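You operate a simulated robot arm through the tools that you are given. There is no shell and no other tool.

You are at the controls of a simulated robot arm. One attempt, no reset.

Task
Print the white proof card on the proof press.
Fine: card square on the pad, green plate block on its middle, lever thrown forward; block and card back where they were. Set down upright: green plate block.

Only the result counts: the job must be done as asked and must still hold three seconds after the hand-in. Knocking over, shifting, dropping, spilling or breaking anything else fails it.

Robot
A 6-joint arm with a two-finger parallel gripper, fixed in place. Base frame: the origin is at the foot of the arm, x ahead of it, y to its left, z up. Units: m, degrees, N and s.
Its first joint turns from -166.0 to 166.0 degrees. Payload 3.91 kg.
The TCP is the grasp point between the finger pads, 0.03 m short of the fingertips. In the tool frame z runs along the fingers and y along their closing line. The gripper opens to 0.11 m. The fingers are 0.02 m wide and 0.01 m thick; the gripper's body (0.048 by 0.112 m) begins 0.055 m behind the TCP.
Orientation is that of the tool frame in the base frame, as a unit quaternion [w, x, y, z]. With the fingers straight down and closing along the base's y, the tool's x points along the base's -x, its y along +y and its z along -z.

Tools
- The arm moves only by the tool send_rows. Its argument "deltas" is a list of rows, each a list of 3 entries, a list of its own where there are three numbers: the turn, a rotation vector about the base's x, y, z in degrees, then the shift along the base's x, y, z in m, then the closure, from 0 (fully open) to 1 (shut). In form: [[[wx, wy, wz], [x, y, z], claw], ...]. A call has 1 to 20 rows; each row is the pose to reach, as a shift and turn from the pose commanded when the call began. Each row takes 0.2 s and may step no farther than 0.05 m and 8.6 degrees from the row before; otherwise, or with a gripper value out of range, the whole call is refused. Where a pose cannot be reached the arm comes as near as it can. A force on the tool above 40 N (or 10 N above the force at the start of the call, whichever is more), or a blocked arm, ends the call early, and 0.2 s more pass. The fingers move at their own pace (about 0.108 m/s each) and stop on an object; they squeeze with about 25 N. The grip force told is the motor's: it shows also when the fingers shut on nothing. Time passes only in rows, and 0.2 s behind the last, so rows that repeat a pose let the fingers close. The reply holds the time, the measured pose of the TCP, the force on the tool along the base axes, the opening and the grip force, in the units named above and with some noise, with the torque about the TCP (base axes, N m) and any sound that the robot's microphone picked up.
- Cameras (640 x 400 px; columns grow to the right, rows downward): "scene" is fixed at [0.0502, -0.4986, 1.6036]; the picture's right is [0.79, -0.62, 0.00], its down [-0.35, -0.45, -0.82] and it looks along [0.51, 0.65, -0.57] (base axes); focal length 338 px, centre (320, 200). "wrist" rides on the gripper at [0.072, 0.017, -0.103] in the tool frame; the picture's right is [-0.23, 0.97, 0.00], its down [-0.76, -0.18, -0.62] and it looks along [-0.61, -0.14, 0.78] (tool axes); focal length 222 px, centre (320, 200). There is no depth. A picture from a camera that has moved, and an enlarged one, comes with that camera's place and axes in the base frame and with its lens.
- camera(camera): a new picture of that camera. It takes no simulated time.
- enlarge(camera, box): a new picture of the part [left, top, right, bottom] of that camera's present view, enlarged. It takes no simulated time.
- hand_in(): hands the job in; it is judged then, once.

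Nothing tells you positions but the pictures and the camera data. Unless the task says otherwise, let go and move clear before handing in.

The tools are called after ">>>" as name(argument=value, ...) on one line, values as JSON. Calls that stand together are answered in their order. send_rows: Moves the arm, as the interface text tells. Its arguments: {"type":"object","properties":{"deltas":{"type":"array","items":{"type":"array"}}},"required":["deltas"]} The other tools are called the same way: camera (camera) takes a picture; enlarge (camera, box) takes an enlarged picture of a part of a camera's view; hand_in () hands the job in.

At the start:

```text
time: 0.0
position: [0.3633, 0.4674, 1.2889]
tcp_rot: [0.002, 0.0, 1.0, 0.0]
wrist_force: [1.4, -0.6, -1.0]
wrist_torque: [0.02, 0.03, -0.01]
finger_gap: 0.11
grasp_force: 0.0
```

scene: 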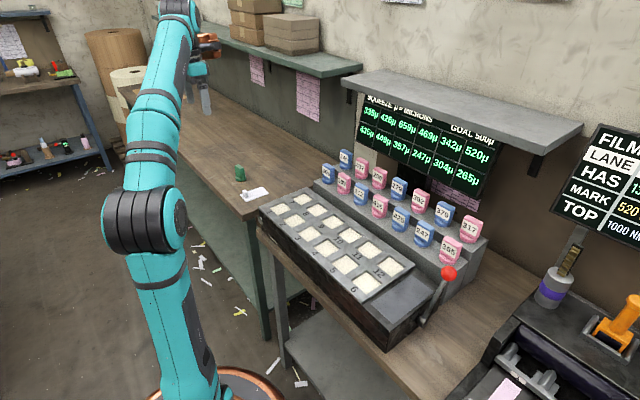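
wrist: 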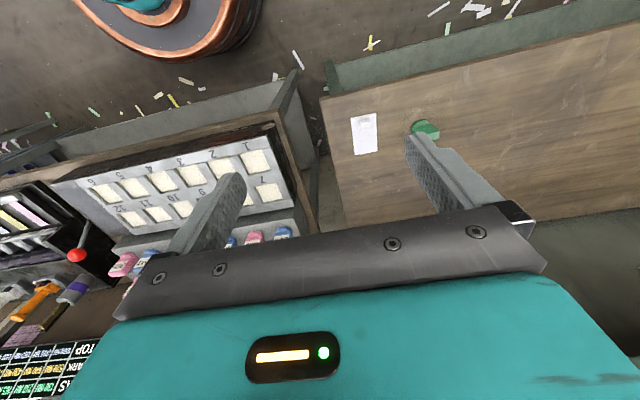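

I see a bench with a numbered 12-pad machine with a red-ball lever, a green block and a white card on the table to its left, and another machine at the right. I'll look closer before moving.

>>> enlarge(camera="scene", box=[220, 140, 420, 265])

>>> enlarge(camera="scene", box=[320, 230, 520, 355])

>>> enlarge(camera="scene", box=[440, 250, 640, 400])

>>> enlarge(camera="scene", box=[340, 70, 640, 250])

>>> enlarge(camera="wrist", box=[0, 60, 320, 260])

>>> enlarge(camera="wrist", box=[320, 60, 520, 185])

>>> enlarge(camera="scene", box=[0, 0, 320, 200])

```text
3.20 times, centred on (320, 202) of scene
camera zoom: at [0.0502, -0.4986, 1.6036], right [0.79, -0.62, 0.0], down [-0.35, -0.45, -0.82], along [0.51, 0.65, -0.57], focal length 1083 px, centre (320, 192)
```

zoom: 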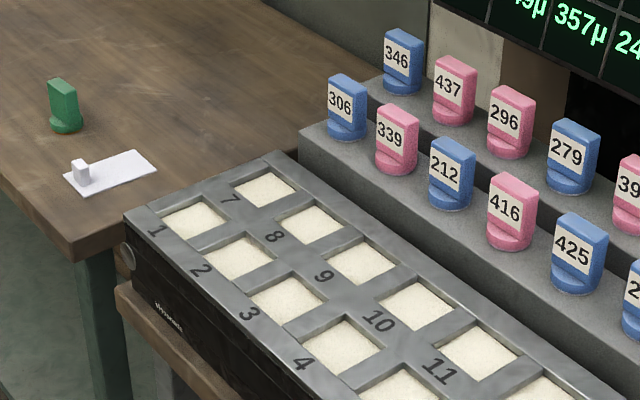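

```text
3.20 times, centred on (420, 292) of scene
camera zoom: at [0.0502, -0.4986, 1.6036], right [0.79, -0.62, 0.0], down [-0.35, -0.45, -0.82], along [0.51, 0.65, -0.57], focal length 1083 px, centre (0, -96)
```

zoom: 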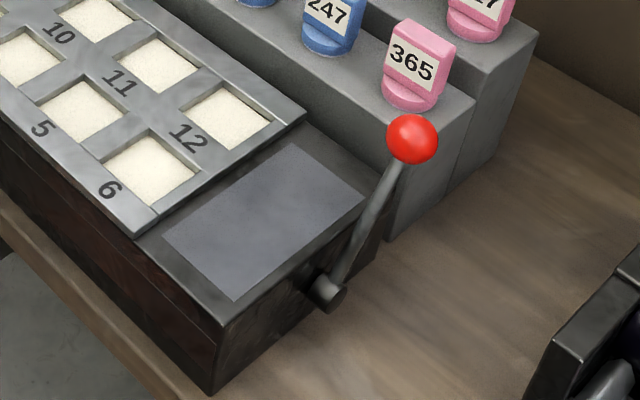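

```text
2.67 times, centred on (540, 325) of scene
camera zoom: at [0.0502, -0.4986, 1.6036], right [0.79, -0.62, 0.0], down [-0.35, -0.45, -0.82], along [0.51, 0.65, -0.57], focal length 902 px, centre (-267, -133)
```

zoom: 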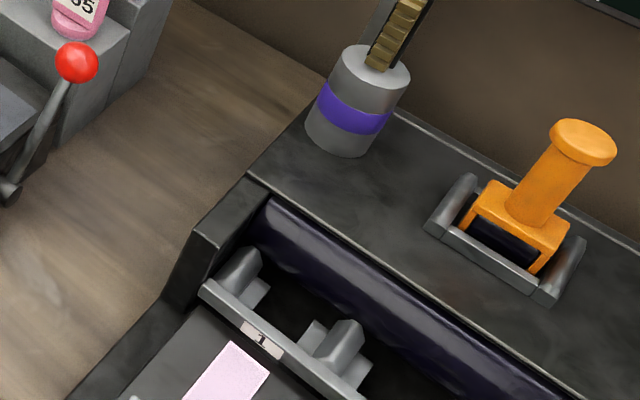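

```text
2.13 times, centred on (490, 160) of scene
camera zoom: at [0.0502, -0.4986, 1.6036], right [0.79, -0.62, 0.0], down [-0.35, -0.45, -0.82], along [0.51, 0.65, -0.57], focal length 722 px, centre (-43, 285)
```

zoom: 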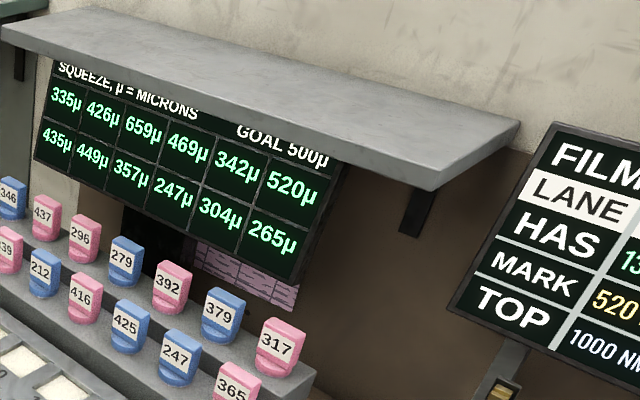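

```text
2.00 times, centred on (160, 160) of wrist
camera zoom: at [0.2914, 0.4843, 1.393], right [0.23, 0.97, 0.0], down [0.76, -0.18, 0.63], along [0.61, -0.14, -0.78], focal length 444 px, centre (640, 280)
```

zoom: 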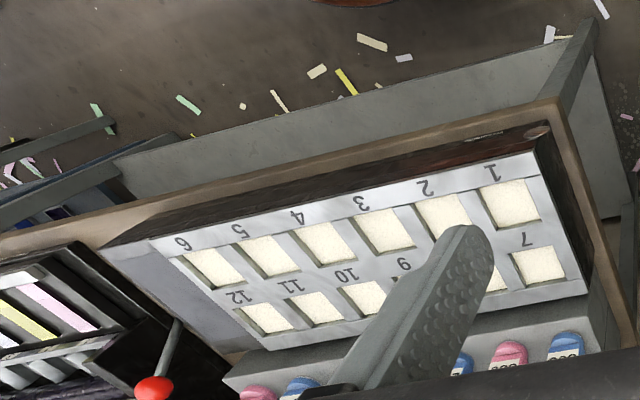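

```text
3.20 times, centred on (420, 122) of wrist
camera zoom: at [0.2914, 0.4843, 1.393], right [0.23, 0.97, 0.0], down [0.76, -0.18, 0.63], along [0.61, -0.14, -0.78], focal length 711 px, centre (0, 448)
```

zoom: 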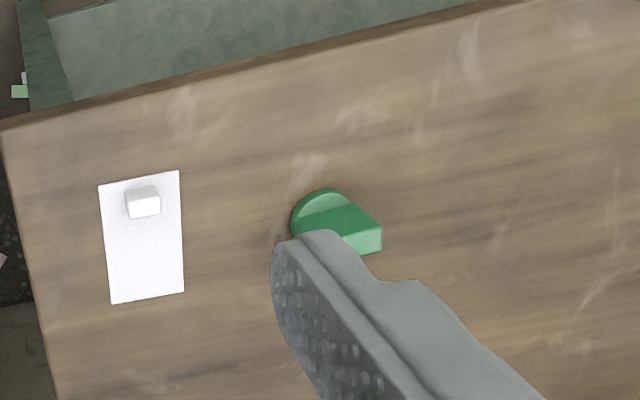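

```text
2.00 times, centred on (160, 100) of scene
camera zoom: at [0.0502, -0.4986, 1.6036], right [0.79, -0.62, 0.0], down [-0.35, -0.45, -0.82], along [0.51, 0.65, -0.57], focal length 677 px, centre (640, 400)
```

zoom: 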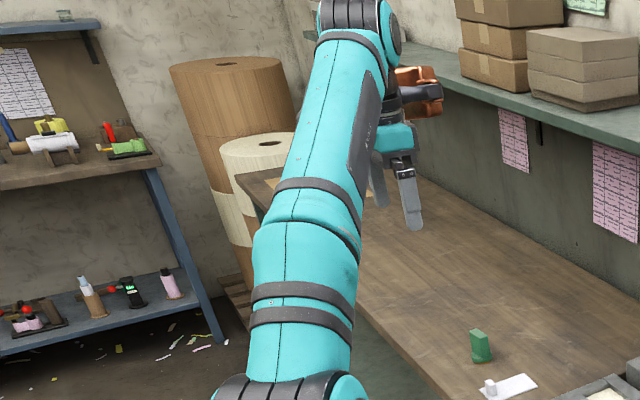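

The card has a small grip nub, and the block is a round foot with a flat handle. A plain grey pad sits beside the red-ball lever, but I should check nothing else is the "proof press", so I'm looking further around.

>>> enlarge(camera="scene", box=[0, 50, 130, 180])

>>> enlarge(camera="scene", box=[380, 250, 480, 350])

>>> enlarge(camera="wrist", box=[0, 160, 160, 260])

>>> enlarge(camera="scene", box=[540, 100, 640, 250])

>>> send_rows(deltas=[[[0, 0, -8], [0, 0, 0], 0], [[0, 0, -16], [0, 0, 0], 0], [[0, 0, -24], [0, 0, 0], 0], [[0, 0, -32], [0, 0, 0], 0], [[0, 0, -40], [0, 0, 0], 0], [[0, 0, -48], [0, 0, 0], 0], [[0, 0, -56], [0, 0, 0], 0], [[0, 0, -64], [0, 0, 0], 0], [[0, 0, -72], [0, 0, 0], 0], [[0, 0, -80], [0, 0, 0], 0]])

>>> camera(camera="wrist")

>>> camera(camera="scene")

```text
3.08 times, centred on (65, 115) of scene
camera zoom: at [0.0502, -0.4986, 1.6036], right [0.79, -0.62, 0.0], down [-0.35, -0.45, -0.82], along [0.51, 0.65, -0.57], focal length 1041 px, centre (1105, 462)
```

zoom: 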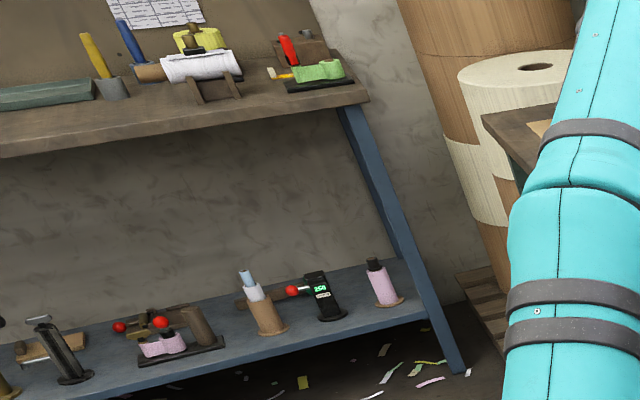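

```text
4.00 times, centred on (430, 300) of scene
camera zoom: at [0.0502, -0.4986, 1.6036], right [0.79, -0.62, 0.0], down [-0.35, -0.45, -0.82], along [0.51, 0.65, -0.57], focal length 1353 px, centre (-120, -200)
```

zoom: 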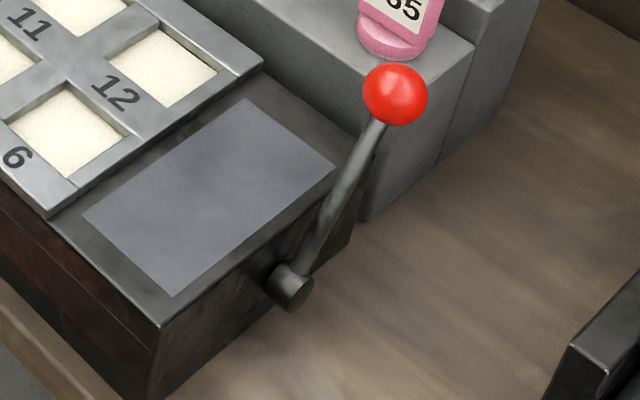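

```text
4.00 times, centred on (80, 210) of wrist
camera zoom: at [0.2914, 0.4843, 1.393], right [0.23, 0.97, 0.0], down [0.76, -0.18, 0.63], along [0.61, -0.14, -0.78], focal length 888 px, centre (1280, 160)
```

zoom: 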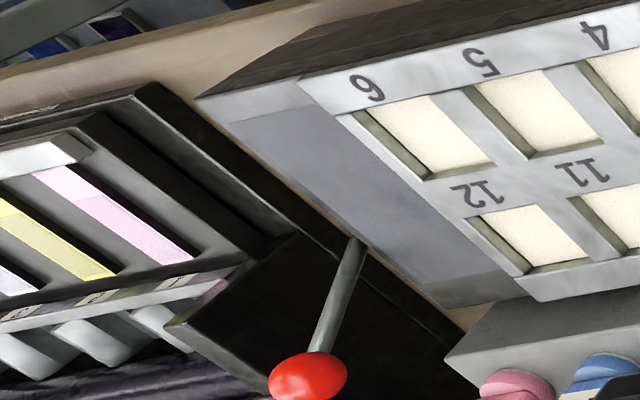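

```text
2.67 times, centred on (590, 175) of scene
camera zoom: at [0.0502, -0.4986, 1.6036], right [0.79, -0.62, 0.0], down [-0.35, -0.45, -0.82], along [0.51, 0.65, -0.57], focal length 902 px, centre (-400, 267)
```

zoom: 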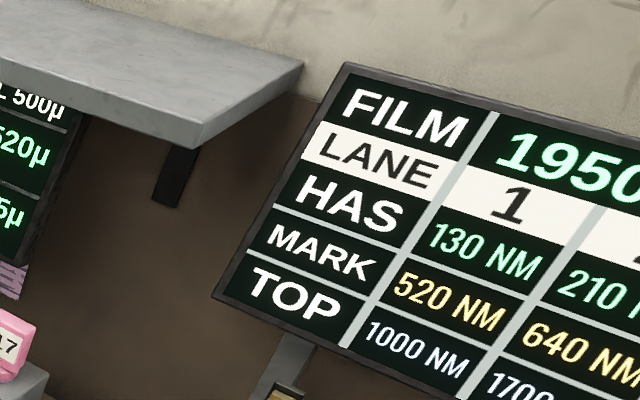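

```text
time: 2.2
position: [0.3661, 0.4669, 1.2894]
tcp_rot: [0.001, 0.644, 0.765, -0.001]
wrist_force: [-0.3, -0.5, 0.1]
wrist_torque: [-0.02, -0.02, 0.01]
finger_gap: 0.1097
grasp_force: 0.0
```

```text
taken
camera wrist: at [0.3684, 0.5425, 1.3933], right [1.0, -0.06, 0.0], down [-0.05, -0.78, 0.63], along [-0.03, -0.62, -0.78], focal length 222 px, centre (320, 200)
```

wrist: 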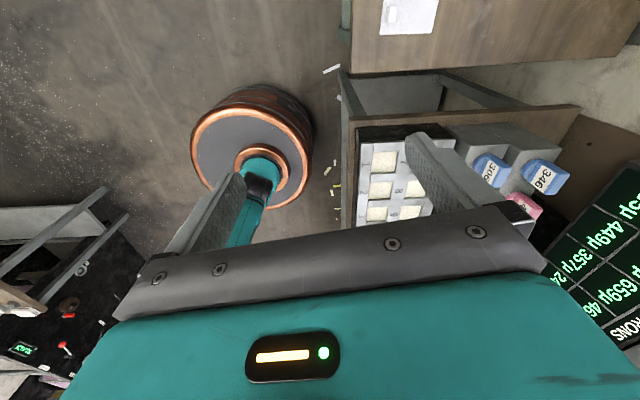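

```text
taken
```

scene: 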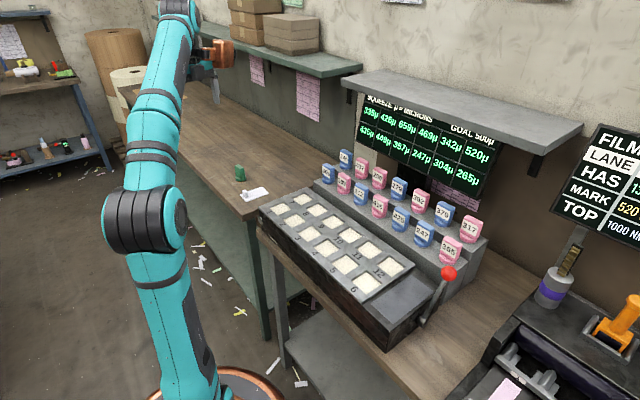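

There are more benches around the arm (lower left of the wrist view). I'll look there and survey further before deciding which one is the proof press.

>>> enlarge(camera="wrist", box=[0, 180, 160, 400])

>>> send_rows(deltas=[[[0, 0, -8], [0, 0, 0], 0], [[0, 0, -16], [0, 0, 0], 0], [[0, 0, -24], [0, 0, 0], 0], [[0, 0, -32], [0, 0, 0], 0], [[0, 0, -40], [0, 0, 0], 0], [[0, 0, -48], [0, 0, 0], 0], [[0, 0, -56], [0, 0, 0], 0], [[0, 0, -64], [0, 0, 0], 0], [[0, 0, -72], [0, 0, 0], 0]])

>>> camera(camera="wrist")

```text
1.82 times, centred on (80, 290) of wrist
camera zoom: at [0.3684, 0.5425, 1.3933], right [1.0, -0.06, 0.0], down [-0.05, -0.78, 0.63], along [-0.03, -0.62, -0.78], focal length 404 px, centre (756, 36)
```

zoom: 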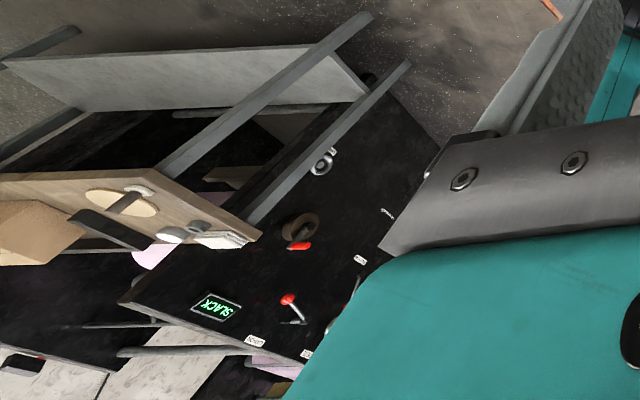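

```text
time: 2.7
position: [0.3649, 0.4676, 1.2898]
tcp_rot: [0.002, 0.709, 0.705, 0.002]
wrist_force: [29.3, 4.7, -33.1]
wrist_torque: [1.3, 3.85, 1.69]
finger_gap: 0.1099
grasp_force: 0.0
stopped in row 2: the force on the tool passed its limit at 165 N (the readings are from after the stop); the commanded pose is now the measured one
```

```text
taken
camera wrist: at [0.3818, 0.5402, 1.3936], right [0.97, -0.23, 0.0], down [-0.18, -0.76, 0.62], along [-0.14, -0.61, -0.78], focal length 222 px, centre (320, 200)
```

wrist: 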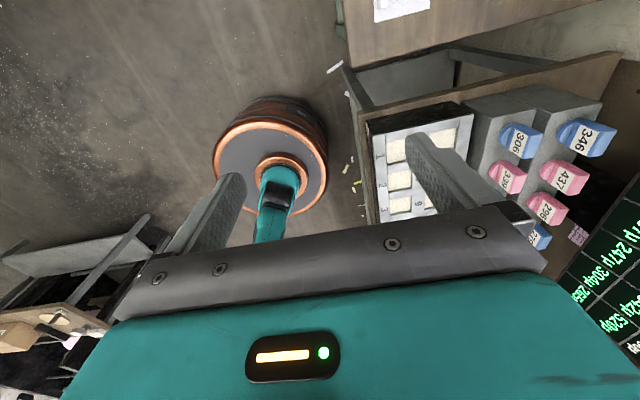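

The turn stopped on contact, probably the gripper against the arm itself. I'll check the scene and turn back out of it.

>>> enlarge(camera="scene", box=[130, 0, 330, 125])

>>> send_rows(deltas=[[[0, 0, 8], [0, 0, 0], 0], [[0, 0, 16], [0, 0, 0], 0], [[0, 0, 24], [0, 0, 0], 0], [[0, 0, 32], [0, 0, 0], 0]])

>>> enlarge(camera="scene", box=[130, 0, 330, 125])

```text
3.20 times, centred on (230, 62) of scene
camera zoom: at [0.0502, -0.4986, 1.6036], right [0.79, -0.62, 0.0], down [-0.35, -0.45, -0.82], along [0.51, 0.65, -0.57], focal length 1083 px, centre (608, 640)
```

zoom: 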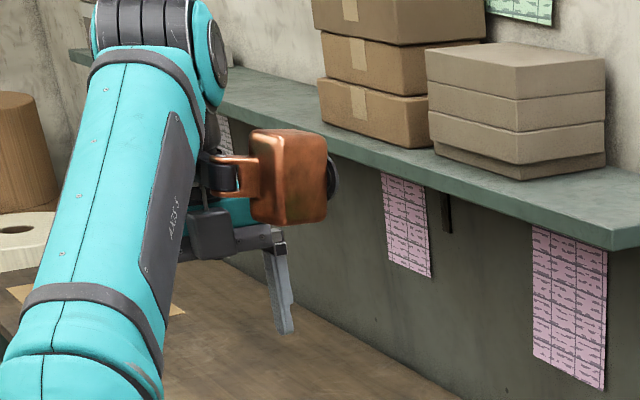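

```text
time: 3.7
position: [0.3635, 0.4681, 1.2891]
tcp_rot: [0.002, 0.488, 0.873, 0.0]
wrist_force: [-0.2, 0.2, 0.5]
wrist_torque: [0.0, 0.01, -0.02]
finger_gap: 0.1103
grasp_force: 0.1
```

```text
3.20 times, centred on (230, 62) of scene
camera zoom: at [0.0502, -0.4986, 1.6036], right [0.79, -0.62, 0.0], down [-0.35, -0.45, -0.82], along [0.51, 0.65, -0.57], focal length 1083 px, centre (608, 640)
```

zoom: 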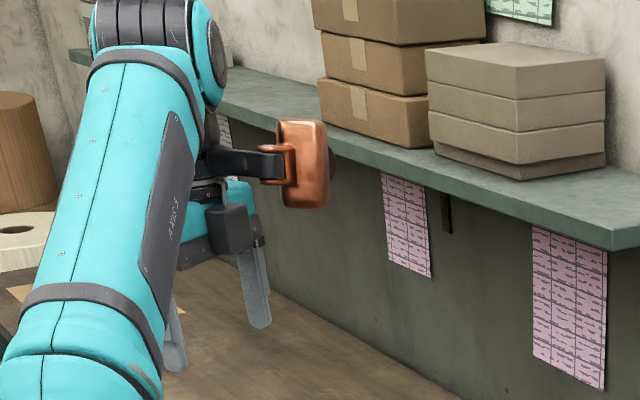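

That was the arm touching itself; it is clear again. My estimates so far: card about (0.535, 0.544), block about (0.546, 0.679), both on a table near z 0.855, and the grey pad beside the lever about (0.542, -0.198, 0.945). I'll swing over the press for a closer look.

>>> send_rows(deltas=[[[0, 0, 7.3], [0.015, -0.045, 0], 0], [[0, 0, 14.6], [0.03, -0.09, 0], 0], [[0, 0, 21.9], [0.045, -0.135, 0], 0], [[0, 0, 29.2], [0.06, -0.18, 0], 0], [[0, 0, 36.5], [0.075, -0.225, 0], 0], [[0, 0, 43.8], [0.09, -0.27, 0], 0], [[0, 0, 51.1], [0.105, -0.315, 0], 0], [[0, 0, 58.4], [0.12, -0.36, 0], 0], [[0, 0, 58.4], [0.12, -0.405, 0], 0], [[0, 0, 58.4], [0.12, -0.45, 0], 0]])

>>> camera(camera="wrist")

>>> camera(camera="scene")

```text
time: 5.9
position: [0.4862, 0.0174, 1.2904]
tcp_rot: [0.001, 0.0, 1.0, 0.001]
wrist_force: [-0.4, 0.3, 0.1]
wrist_torque: [-0.01, -0.01, 0.01]
finger_gap: 0.1099
grasp_force: 0.0
```

```text
taken
camera wrist: at [0.4131, 0.0349, 1.3944], right [0.23, 0.97, 0.0], down [0.76, -0.18, 0.62], along [0.61, -0.14, -0.78], focal length 222 px, centre (320, 200)
```

wrist: 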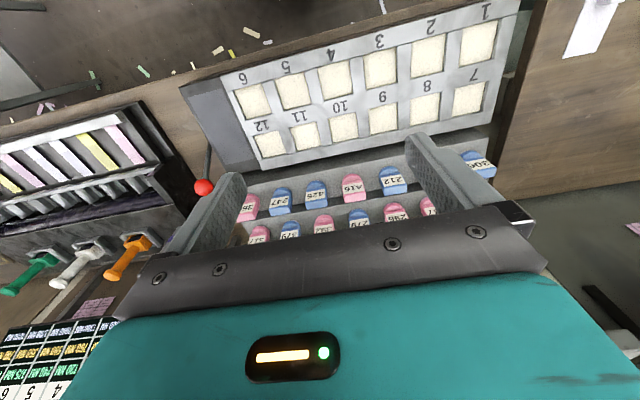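

```text
taken
```

scene: 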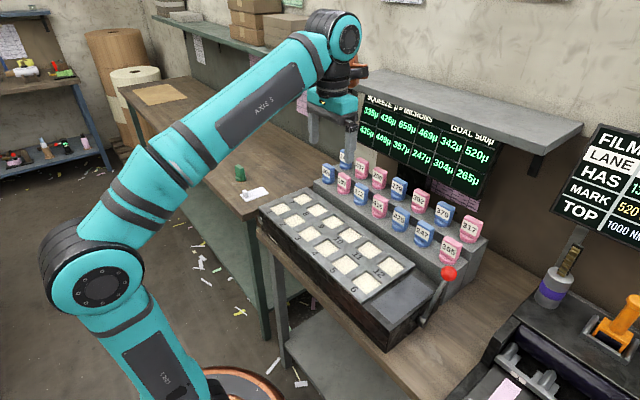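

The table at the left is otherwise empty, and the right machine has lanes with coloured knobs. One more look to the right and back to rule out another press.

>>> send_rows(deltas=[[[0, 0, -8], [-0.02, -0.045, 0], 0], [[0, 0, -16], [-0.04, -0.09, 0], 0], [[0, 0, -24], [-0.06, -0.135, 0], 0], [[0, 0, -32], [-0.08, -0.18, 0], 0], [[0, 0, -40], [-0.1, -0.225, 0], 0], [[0, 0, -48], [-0.12, -0.27, 0], 0], [[0, 0, -56], [-0.14, -0.315, 0], 0], [[0, 0, -64], [-0.16, -0.36, 0], 0], [[0, 0, -72], [-0.18, -0.405, 0], 0], [[0, 0, -80], [-0.2, -0.45, 0], 0], [[0, 0, -88], [-0.24, -0.47, 0], 0], [[0, 0, -96], [-0.28, -0.48, 0], 0]])

>>> camera(camera="wrist")

```text
time: 8.5
position: [0.2032, -0.4623, 1.2887]
tcp_rot: [0.001, 0.744, 0.669, -0.001]
wrist_force: [0.4, 0.1, 0.1]
wrist_torque: [0.01, 0.02, -0.03]
finger_gap: 0.1101
grasp_force: 0.0
```

```text
taken
camera wrist: at [0.227, -0.3922, 1.3922], right [0.94, -0.33, 0.0], down [-0.26, -0.74, 0.62], along [-0.2, -0.59, -0.78], focal length 222 px, centre (320, 200)
```

wrist: 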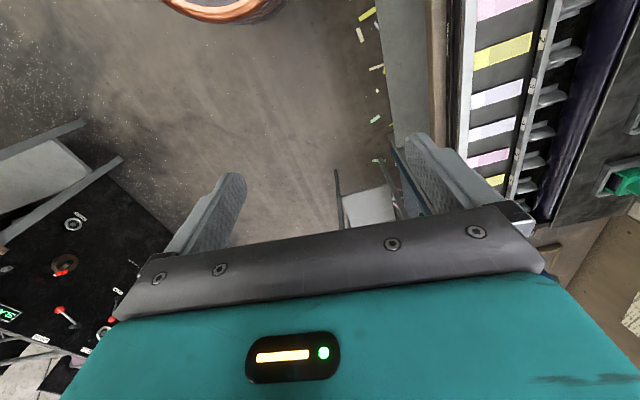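

The other station is a control panel (SLACK) with no pad, so the grey pad with the red-ball lever is the proof press. I'll return and go above the card to look at its nub closely.

>>> send_rows(deltas=[[[0, 0, 8], [0.04, 0.01, 0], 0], [[0, 0, 16], [0.08, 0.03, 0], 0], [[0, 0, 24], [0.1, 0.075, 0], 0], [[0, 0, 32], [0.12, 0.12, 0], 0], [[0, 0, 40], [0.14, 0.165, 0], 0], [[0, 0, 48], [0.16, 0.21, 0], 0], [[0, 0, 56], [0.18, 0.255, 0], 0], [[0, 0, 64], [0.2, 0.3, 0], 0], [[0, 0, 72], [0.22, 0.345, 0], 0], [[0, 0, 80], [0.24, 0.39, 0], 0], [[0, 0, 88], [0.26, 0.435, 0], 0], [[0, 0, 96], [0.28, 0.48, 0], 0], [[0, 0, 96], [0.28, 0.525, 0], 0], [[0, 0, 96], [0.28, 0.57, 0], 0], [[0, 0, 96], [0.28, 0.615, 0], 0], [[0, 0, 96], [0.28, 0.66, 0], 0], [[0, 0, 96], [0.28, 0.705, 0], 0], [[0, 0, 96], [0.28, 0.75, 0], 0], [[0, 0, 96], [0.28, 0.8, 0], 0], [[0, 0, 96], [0.28, 0.85, 0], 0]])

>>> send_rows(deltas=[[[0, 0, 0], [0.005, 0.04, -0.02], 0], [[0, 0, 0], [0.01, 0.08, -0.05], 0], [[0, 0, 0], [0.015, 0.12, -0.08], 0], [[0, 0, 0], [0.015, 0.16, -0.11], 0], [[0, 0, 0], [0.015, 0.16, -0.15], 0], [[0, 0, 0], [0.015, 0.16, -0.19], 0], [[0, 0, 0], [0.015, 0.16, -0.19], 0]])

>>> camera(camera="wrist")

>>> camera(camera="scene")

```text
time: 12.7
position: [0.4854, 0.389, 1.291]
tcp_rot: [0.0, 0.0, 1.0, 0.001]
wrist_force: [-0.2, -1.3, 0.1]
wrist_torque: [0.08, -0.06, -0.03]
finger_gap: 0.1099
grasp_force: 0.0
```

```text
refused: row 2 steps farther than a row can; nothing moved
```

```text
taken
camera wrist: at [0.4137, 0.4055, 1.394], right [0.23, 0.97, 0.0], down [0.76, -0.18, 0.62], along [0.61, -0.14, -0.78], focal length 222 px, centre (320, 200)
```

wrist: 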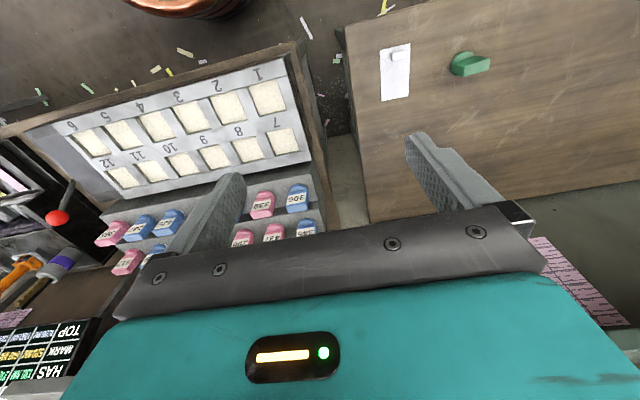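

```text
taken
```

scene: 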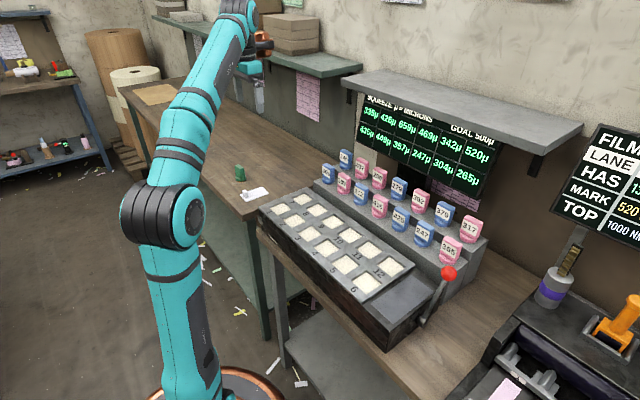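

All clear; the card and block sit undisturbed. I'll descend above the nub in smaller steps.

>>> send_rows(deltas=[[[0, 0, 0], [0.003, 0.035, -0.02], 0.3], [[0, 0, 0], [0.006, 0.07, -0.04], 0.6], [[0, 0, 0], [0.009, 0.105, -0.06], 0.6], [[0, 0, 0], [0.012, 0.14, -0.08], 0.6], [[0, 0, 0], [0.015, 0.158, -0.12], 0.6], [[0, 0, 0], [0.015, 0.158, -0.16], 0.6], [[0, 0, 0], [0.015, 0.158, -0.2], 0.6], [[0, 0, 0], [0.015, 0.158, -0.24], 0.6], [[0, 0, 0], [0.015, 0.158, -0.28], 0.6], [[0, 0, 0], [0.015, 0.158, -0.28], 0.6]])

>>> camera(camera="wrist")

>>> enlarge(camera="wrist", box=[240, 20, 480, 170])

>>> enlarge(camera="scene", box=[200, 130, 300, 230])

```text
time: 14.9
position: [0.5009, 0.5445, 1.0105]
tcp_rot: [0.001, 0.001, 1.0, 0.001]
wrist_force: [0.1, 0.0, 0.5]
wrist_torque: [0.0, 0.0, 0.0]
finger_gap: 0.0442
grasp_force: 0.0
```

```text
taken
camera wrist: at [0.4276, 0.5619, 1.1138], right [0.23, 0.97, 0.0], down [0.76, -0.18, 0.62], along [0.61, -0.14, -0.78], focal length 222 px, centre (320, 200)
```

wrist: 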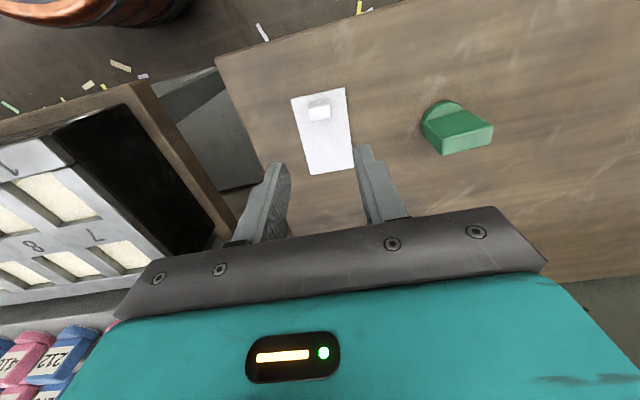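

```text
2.67 times, centred on (360, 95) of wrist
camera zoom: at [0.4276, 0.5619, 1.1138], right [0.23, 0.97, 0.0], down [0.76, -0.18, 0.62], along [0.61, -0.14, -0.78], focal length 592 px, centre (213, 480)
```

zoom: 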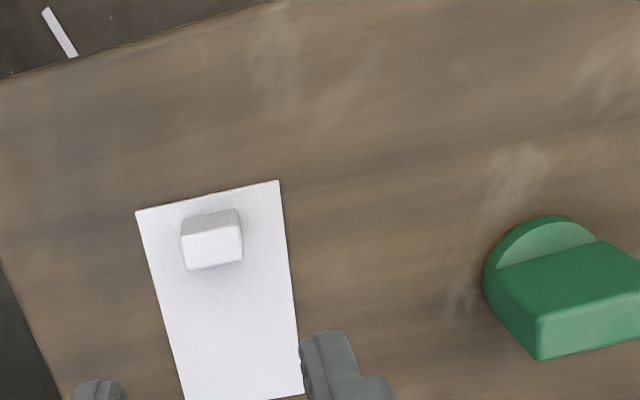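

```text
4.00 times, centred on (250, 180) of scene
camera zoom: at [0.0502, -0.4986, 1.6036], right [0.79, -0.62, 0.0], down [-0.35, -0.45, -0.82], along [0.51, 0.65, -0.57], focal length 1353 px, centre (600, 280)
```

zoom: 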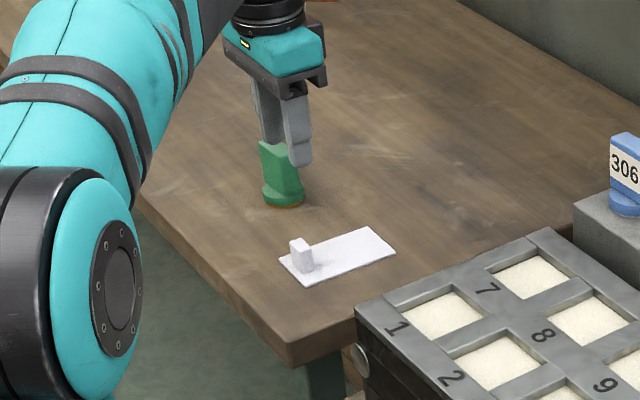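

The card lies nearly square to the base axes (yaw about -2 degrees) and its grip nub is at about (0.501, 0.546), with the top near z 0.872. The TCP is right above it, so I'll descend with a small turn and check before closing.

>>> send_rows(deltas=[[[0, 0, -2.2], [0, 0.001, -0.03], 0.6], [[0, 0, -2.2], [0, 0.001, -0.06], 0.6], [[0, 0, -2.2], [0, 0.001, -0.085], 0.6], [[0, 0, -2.2], [0, 0.001, -0.105], 0.6], [[0, 0, -2.2], [0, 0.001, -0.115], 0.6], [[0, 0, -2.2], [0, 0.001, -0.12], 0.6], [[0, 0, -2.2], [0, 0.001, -0.12], 0.6]])

>>> camera(camera="wrist")

>>> enlarge(camera="wrist", box=[220, 80, 460, 230])

>>> enlarge(camera="scene", box=[220, 150, 300, 220])

```text
time: 16.5
position: [0.4993, 0.5462, 0.8902]
tcp_rot: [0.0, 0.02, 1.0, 0.0]
wrist_force: [-0.2, -0.2, 0.1]
wrist_torque: [-0.02, 0.03, -0.05]
finger_gap: 0.044
grasp_force: 0.1
```

```text
taken
camera wrist: at [0.4276, 0.5661, 0.9945], right [0.27, 0.96, 0.0], down [0.75, -0.21, 0.62], along [0.6, -0.16, -0.78], focal length 222 px, centre (320, 200)
```

wrist: 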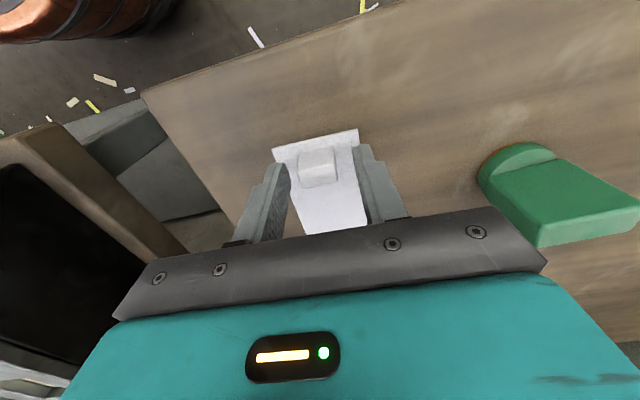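

```text
2.67 times, centred on (340, 155) of wrist
camera zoom: at [0.4276, 0.5661, 0.9945], right [0.27, 0.96, 0.0], down [0.75, -0.21, 0.62], along [0.6, -0.16, -0.78], focal length 592 px, centre (267, 320)
```

zoom: 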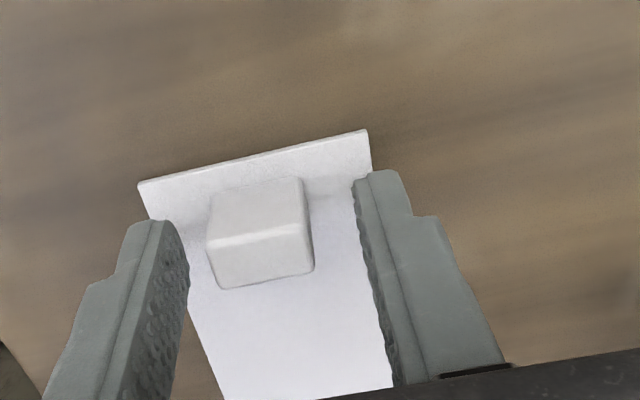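

```text
5.71 times, centred on (260, 185) of scene
camera zoom: at [0.0502, -0.4986, 1.6036], right [0.79, -0.62, 0.0], down [-0.35, -0.45, -0.82], along [0.51, 0.65, -0.57], focal length 1933 px, centre (663, 286)
```

zoom: 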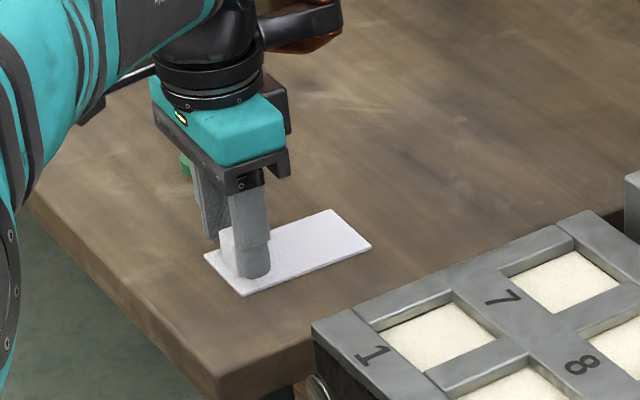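

The fingers straddle the nub with clearance. I'll move slightly forward and down, then close.

>>> send_rows(deltas=[[[0, 0, 0], [0.003, 0, -0.002], 0.6], [[0, 0, 0], [0.003, -0.001, -0.004], 0.6], [[0, 0, 0], [0.003, -0.001, -0.004], 0.85], [[0, 0, 0], [0.003, -0.001, -0.004], 0.95], [[0, 0, 0], [0.003, -0.001, -0.004], 0.95]])

>>> enlarge(camera="wrist", box=[220, 80, 460, 230])

```text
time: 17.7
position: [0.5025, 0.5455, 0.8856]
tcp_rot: [0.0, 0.02, 1.0, 0.0]
wrist_force: [0.8, -0.5, -0.2]
wrist_torque: [-0.04, -0.01, 0.01]
finger_gap: 0.0228
grasp_force: 25.2
```

```text
2.67 times, centred on (340, 155) of wrist
camera zoom: at [0.4305, 0.5651, 0.99], right [0.27, 0.96, 0.0], down [0.75, -0.21, 0.62], along [0.6, -0.16, -0.78], focal length 592 px, centre (267, 320)
```

zoom: 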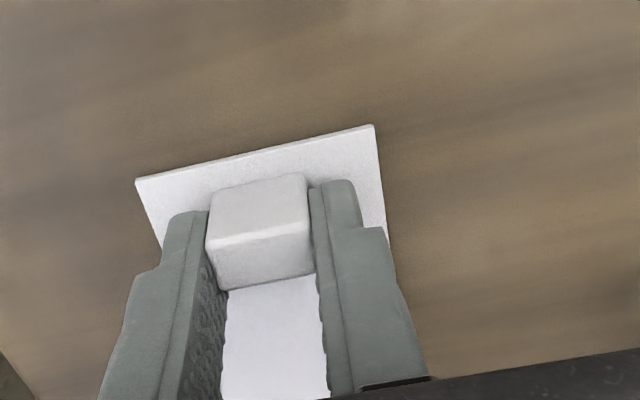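

The nub is held (gap 22.8 mm). I'll lift straight up and carry the card over the machine towards the grey pad, keeping in front of the lever.

>>> send_rows(deltas=[[[0, 0, 0], [0, 0, 0.02], 0.95], [[0, 0, 0], [0, 0, 0.05], 0.95], [[0, 0, 0], [0, 0, 0.09], 0.95], [[0, 0, 0], [0, 0, 0.13], 0.95], [[0, 0, 0], [0, 0, 0.17], 0.95], [[0, 0, 0], [0, 0, 0.2], 0.95], [[0, 0, 0], [0, 0, 0.2], 0.95]])

>>> camera(camera="wrist")

>>> send_rows(deltas=[[[0, 0, 0.5], [0, -0.045, 0], 0.95], [[0, 0, 1], [0, -0.09, 0], 0.95], [[0, 0, 1.5], [0, -0.135, 0], 0.95], [[0, 0, 2.2], [0, -0.18, 0], 0.95], [[0, 0, 2.2], [0, -0.225, 0], 0.95], [[0, 0, 2.2], [0, -0.27, 0], 0.95], [[0, 0, 2.2], [0, -0.315, 0], 0.95], [[0, 0, 2.2], [0, -0.36, 0], 0.95], [[0, 0, 2.2], [0, -0.405, 0], 0.95], [[0, 0, 2.2], [0, -0.45, 0], 0.95], [[0, 0, 2.2], [0, -0.495, 0], 0.95], [[0, 0, 2.2], [0, -0.54, 0], 0.95], [[0, 0, 2.2], [0, -0.585, 0], 0.95], [[0, 0, 2.2], [0, -0.63, 0], 0.95], [[0, 0, 2.2], [0, -0.675, 0], 0.95], [[0, 0, 2.2], [0, -0.71, 0], 0.95], [[0, 0, 2.2], [0.003, -0.735, 0], 0.95], [[0, 0, 2.2], [0.005, -0.745, 0], 0.95], [[0, 0, 2.2], [0.005, -0.745, 0], 0.95]])

>>> camera(camera="wrist")

>>> enlarge(camera="wrist", box=[200, 40, 440, 190])

>>> camera(camera="scene")

>>> enlarge(camera="scene", box=[330, 210, 490, 330])

```text
time: 19.3
position: [0.5018, 0.5436, 1.0867]
tcp_rot: [0.001, 0.02, 1.0, 0.001]
wrist_force: [0.0, -0.3, -1.3]
wrist_torque: [0.0, -0.03, 0.0]
finger_gap: 0.0229
grasp_force: 25.7
```

```text
taken
camera wrist: at [0.4298, 0.5639, 1.1907], right [0.27, 0.96, 0.0], down [0.75, -0.21, 0.62], along [0.6, -0.16, -0.78], focal length 222 px, centre (320, 200)
```

wrist: 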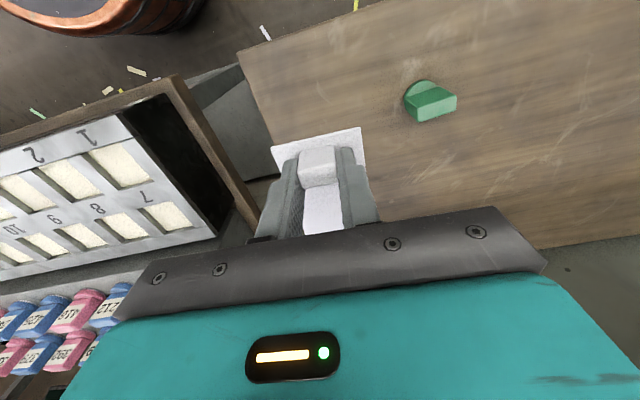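

```text
time: 23.3
position: [0.509, -0.2021, 1.0864]
tcp_rot: [0.001, -0.001, 1.0, 0.001]
wrist_force: [-0.6, -0.2, -1.0]
wrist_torque: [-0.02, 0.04, -0.01]
finger_gap: 0.0227
grasp_force: 24.6
```

```text
taken
camera wrist: at [0.4358, -0.1845, 1.1902], right [0.23, 0.97, 0.0], down [0.76, -0.18, 0.62], along [0.61, -0.14, -0.78], focal length 222 px, centre (320, 200)
```

wrist: 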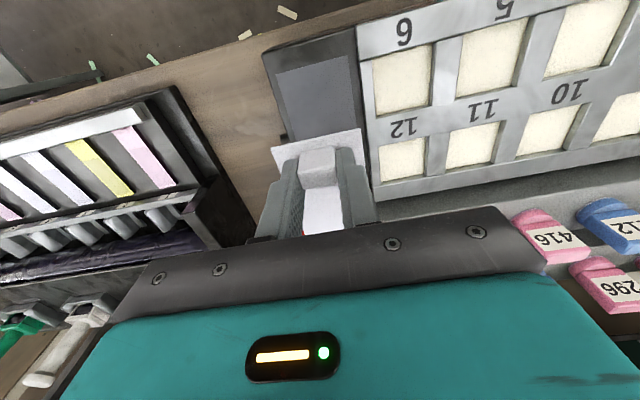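

```text
2.67 times, centred on (320, 115) of wrist
camera zoom: at [0.4358, -0.1845, 1.1902], right [0.23, 0.97, 0.0], down [0.76, -0.18, 0.62], along [0.61, -0.14, -0.78], focal length 592 px, centre (320, 427)
```

zoom: 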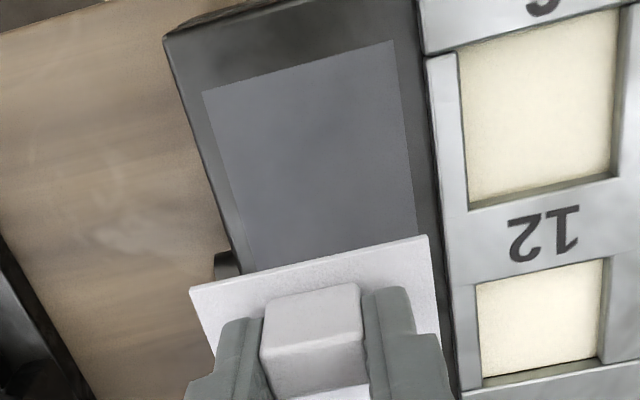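

```text
taken
```

scene: 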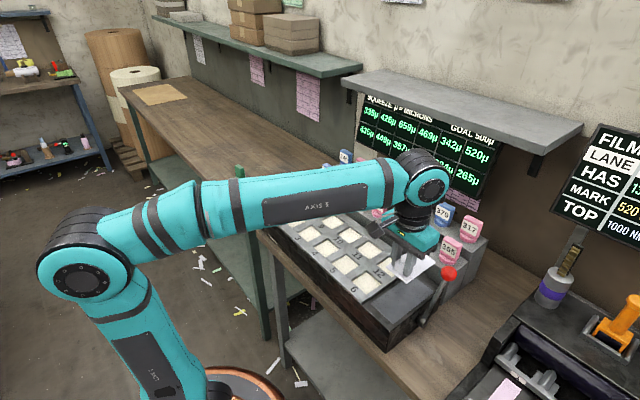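

```text
3.33 times, centred on (410, 270) of scene
camera zoom: at [0.0502, -0.4986, 1.6036], right [0.79, -0.62, 0.0], down [-0.35, -0.45, -0.82], along [0.51, 0.65, -0.57], focal length 1128 px, centre (20, -33)
```

zoom: 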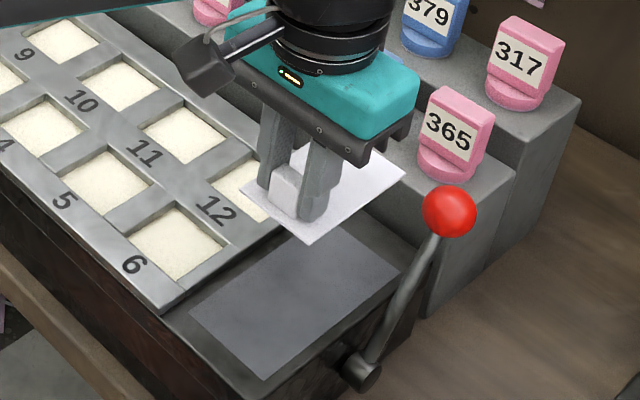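

The card hangs square over the pad. I measure the pad centre at about (0.5415, -0.1995) and the card centre at (0.5436, -0.201), so a small correction is needed, then a slow descent.

>>> send_rows(deltas=[[[0, 0, 0], [-0.002, 0.0015, -0.02], 0.95], [[0, 0, 0], [-0.002, 0.0015, -0.05], 0.95], [[0, 0, 0], [-0.002, 0.0015, -0.075], 0.95], [[0, 0, 0], [-0.002, 0.0015, -0.09], 0.95], [[0, 0, 0], [-0.002, 0.0015, -0.096], 0.95], [[0, 0, 0], [-0.002, 0.0015, -0.096], 0.95]])

>>> enlarge(camera="scene", box=[360, 250, 460, 330])

>>> enlarge(camera="wrist", box=[200, 40, 440, 190])

```text
time: 24.7
position: [0.5047, -0.198, 0.9906]
tcp_rot: [0.0, 0.001, 1.0, 0.001]
wrist_force: [0.3, -0.3, -0.3]
wrist_torque: [0.02, -0.02, 0.02]
finger_gap: 0.0225
grasp_force: 24.6
```

```text
5.00 times, centred on (410, 290) of scene
camera zoom: at [0.0502, -0.4986, 1.6036], right [0.79, -0.62, 0.0], down [-0.35, -0.45, -0.82], along [0.51, 0.65, -0.57], focal length 1692 px, centre (-130, -250)
```

zoom: 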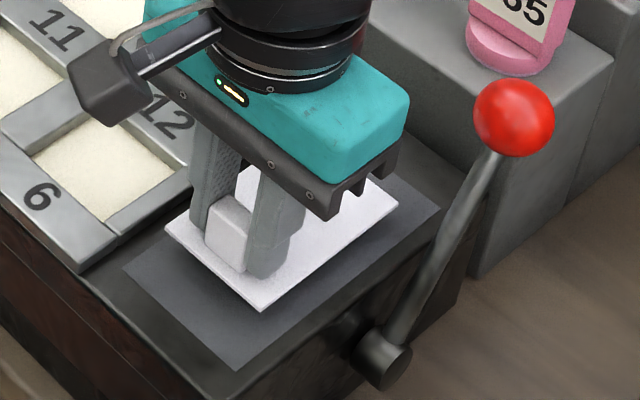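

```text
2.67 times, centred on (320, 115) of wrist
camera zoom: at [0.4321, -0.1808, 1.093], right [0.23, 0.97, 0.0], down [0.76, -0.18, 0.62], along [0.61, -0.14, -0.78], focal length 592 px, centre (320, 427)
```

zoom: 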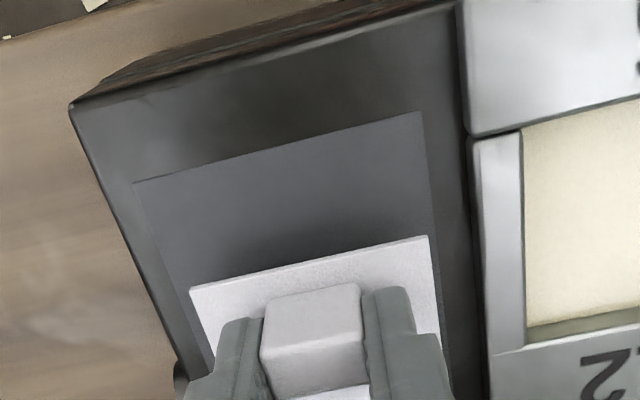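

Close-range measurements put the pad surface at about z 0.943, with the card still roughly 1 cm above it and well centred. I'll lower it in 2 mm steps.

>>> send_rows(deltas=[[[0, 0, 0], [0.001, -0.001, -0.003], 0.95], [[0, 0, 0], [0.001, -0.001, -0.006], 0.95], [[0, 0, 0], [0.001, -0.001, -0.008], 0.95], [[0, 0, 0], [0.001, -0.001, -0.008], 0.95]])

>>> enlarge(camera="scene", box=[360, 250, 460, 330])

>>> enlarge(camera="wrist", box=[200, 40, 440, 190])

```text
time: 25.7
position: [0.506, -0.1996, 0.9827]
tcp_rot: [0.001, 0.0, 1.0, 0.001]
wrist_force: [0.0, 0.2, -0.5]
wrist_torque: [0.02, 0.05, 0.0]
finger_gap: 0.0225
grasp_force: 25.3
```

```text
5.00 times, centred on (410, 290) of scene
camera zoom: at [0.0502, -0.4986, 1.6036], right [0.79, -0.62, 0.0], down [-0.35, -0.45, -0.82], along [0.51, 0.65, -0.57], focal length 1692 px, centre (-130, -250)
```

zoom: 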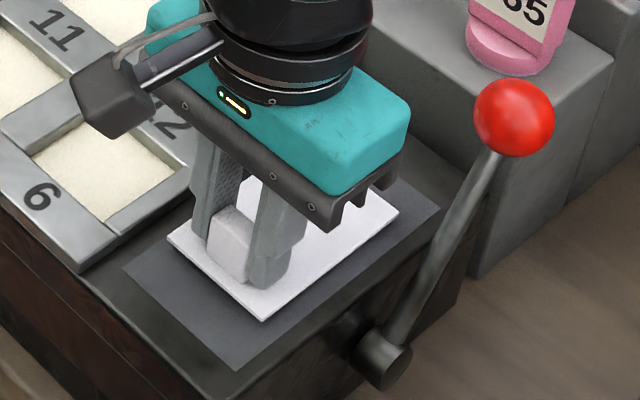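

```text
2.67 times, centred on (320, 115) of wrist
camera zoom: at [0.4335, -0.1818, 1.0858], right [0.23, 0.97, 0.0], down [0.76, -0.18, 0.62], along [0.61, -0.14, -0.78], focal length 592 px, centre (320, 427)
```

zoom: 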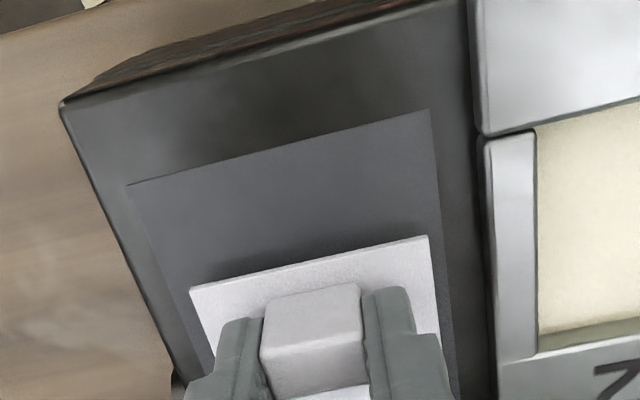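

No contact yet; there is still a small gap under the card. Lowering further in tiny steps.

>>> send_rows(deltas=[[[0, 0, 0], [0, 0, -0.001], 0.95], [[0, 0, 0], [0, 0, -0.002], 0.95], [[0, 0, 0], [0, 0, -0.002], 0.95]])

>>> send_rows(deltas=[[[0, 0, 0], [0, 0, -0.001], 0.95], [[0, 0, 0], [0, 0, -0.001], 0.95]])

>>> enlarge(camera="scene", box=[360, 250, 460, 330])

```text
time: 26.5
position: [0.5056, -0.198, 0.9797]
tcp_rot: [0.0, 0.001, 1.0, 0.001]
wrist_force: [0.0, 0.1, -0.6]
wrist_torque: [0.04, 0.02, 0.01]
finger_gap: 0.0225
grasp_force: 24.9
```

```text
time: 27.1
position: [0.5067, -0.1986, 0.9795]
tcp_rot: [0.0, 0.001, 1.0, 0.0]
wrist_force: [-0.1, 0.0, -0.1]
wrist_torque: [0.0, 0.02, 0.04]
finger_gap: 0.0223
grasp_force: 25.1
```

```text
5.00 times, centred on (410, 290) of scene
camera zoom: at [0.0502, -0.4986, 1.6036], right [0.79, -0.62, 0.0], down [-0.35, -0.45, -0.82], along [0.51, 0.65, -0.57], focal length 1692 px, centre (-130, -250)
```

zoom: 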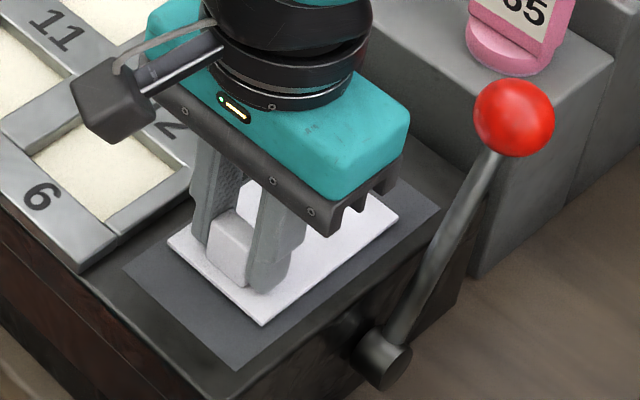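

Still no force; the image suggests 2–3 mm remain. Continuing down.

>>> send_rows(deltas=[[[0, 0, 0], [0, 0, -0.001], 0.95], [[0, 0, 0], [0, 0, -0.001], 0.95]])

>>> send_rows(deltas=[[[0, 0, 0], [0, 0, -0.001], 0.95], [[0, 0, 0], [0, 0, -0.001], 0.95]])

>>> enlarge(camera="scene", box=[360, 250, 460, 330])

```text
time: 27.7
position: [0.5059, -0.1986, 0.9776]
tcp_rot: [0.0, 0.001, 1.0, 0.001]
wrist_force: [0.4, 0.5, -0.7]
wrist_torque: [0.01, -0.01, 0.05]
finger_gap: 0.0225
grasp_force: 24.6
```

```text
time: 28.3
position: [0.506, -0.199, 0.9767]
tcp_rot: [0.0, 0.001, 1.0, 0.0]
wrist_force: [0.3, 0.3, -1.0]
wrist_torque: [-0.03, -0.01, 0.0]
finger_gap: 0.0223
grasp_force: 25.2
```

```text
5.00 times, centred on (410, 290) of scene
camera zoom: at [0.0502, -0.4986, 1.6036], right [0.79, -0.62, 0.0], down [-0.35, -0.45, -0.82], along [0.51, 0.65, -0.57], focal length 1692 px, centre (-130, -250)
```

zoom: 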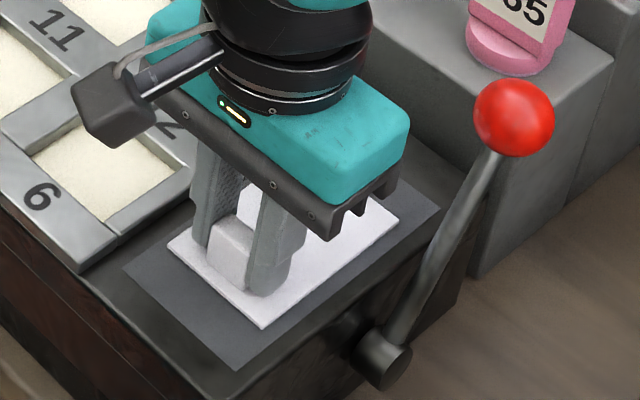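

>>> send_rows(deltas=[[[0, 0, 0], [0, 0, -0.001], 0.95], [[0, 0, 0], [0, 0, -0.001], 0.95]])

>>> send_rows(deltas=[[[0, 0, 0], [0, 0, -0.001], 0.95], [[0, 0, 0], [0, 0, -0.001], 0.95]])

>>> enlarge(camera="scene", box=[385, 280, 435, 320])

```text
time: 28.9
position: [0.5067, -0.1988, 0.9764]
tcp_rot: [0.0, 0.001, 1.0, 0.001]
wrist_force: [-0.9, 0.0, 2.6]
wrist_torque: [-0.01, -0.2, -0.02]
finger_gap: 0.0228
grasp_force: 25.0
```

```text
time: 29.5
position: [0.5052, -0.1998, 0.9753]
tcp_rot: [0.0, 0.0, 1.0, 0.001]
wrist_force: [2.9, -1.3, 18.3]
wrist_torque: [-0.09, -0.3, -0.03]
finger_gap: 0.0225
grasp_force: 25.6
```

```text
10.00 times, centred on (410, 300) of scene
camera zoom: at [0.0502, -0.4986, 1.6036], right [0.79, -0.62, 0.0], down [-0.35, -0.45, -0.82], along [0.51, 0.65, -0.57], focal length 3384 px, centre (-580, -800)
```

zoom: 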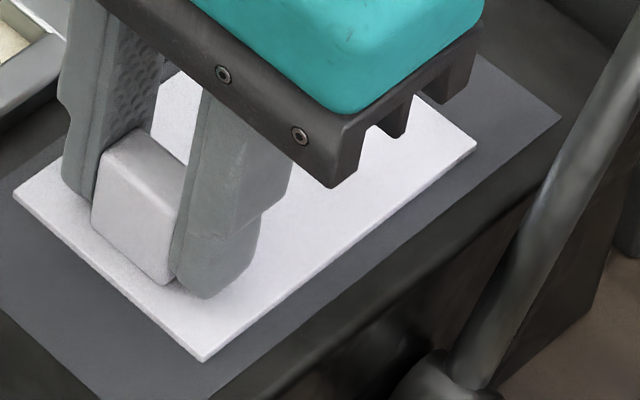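

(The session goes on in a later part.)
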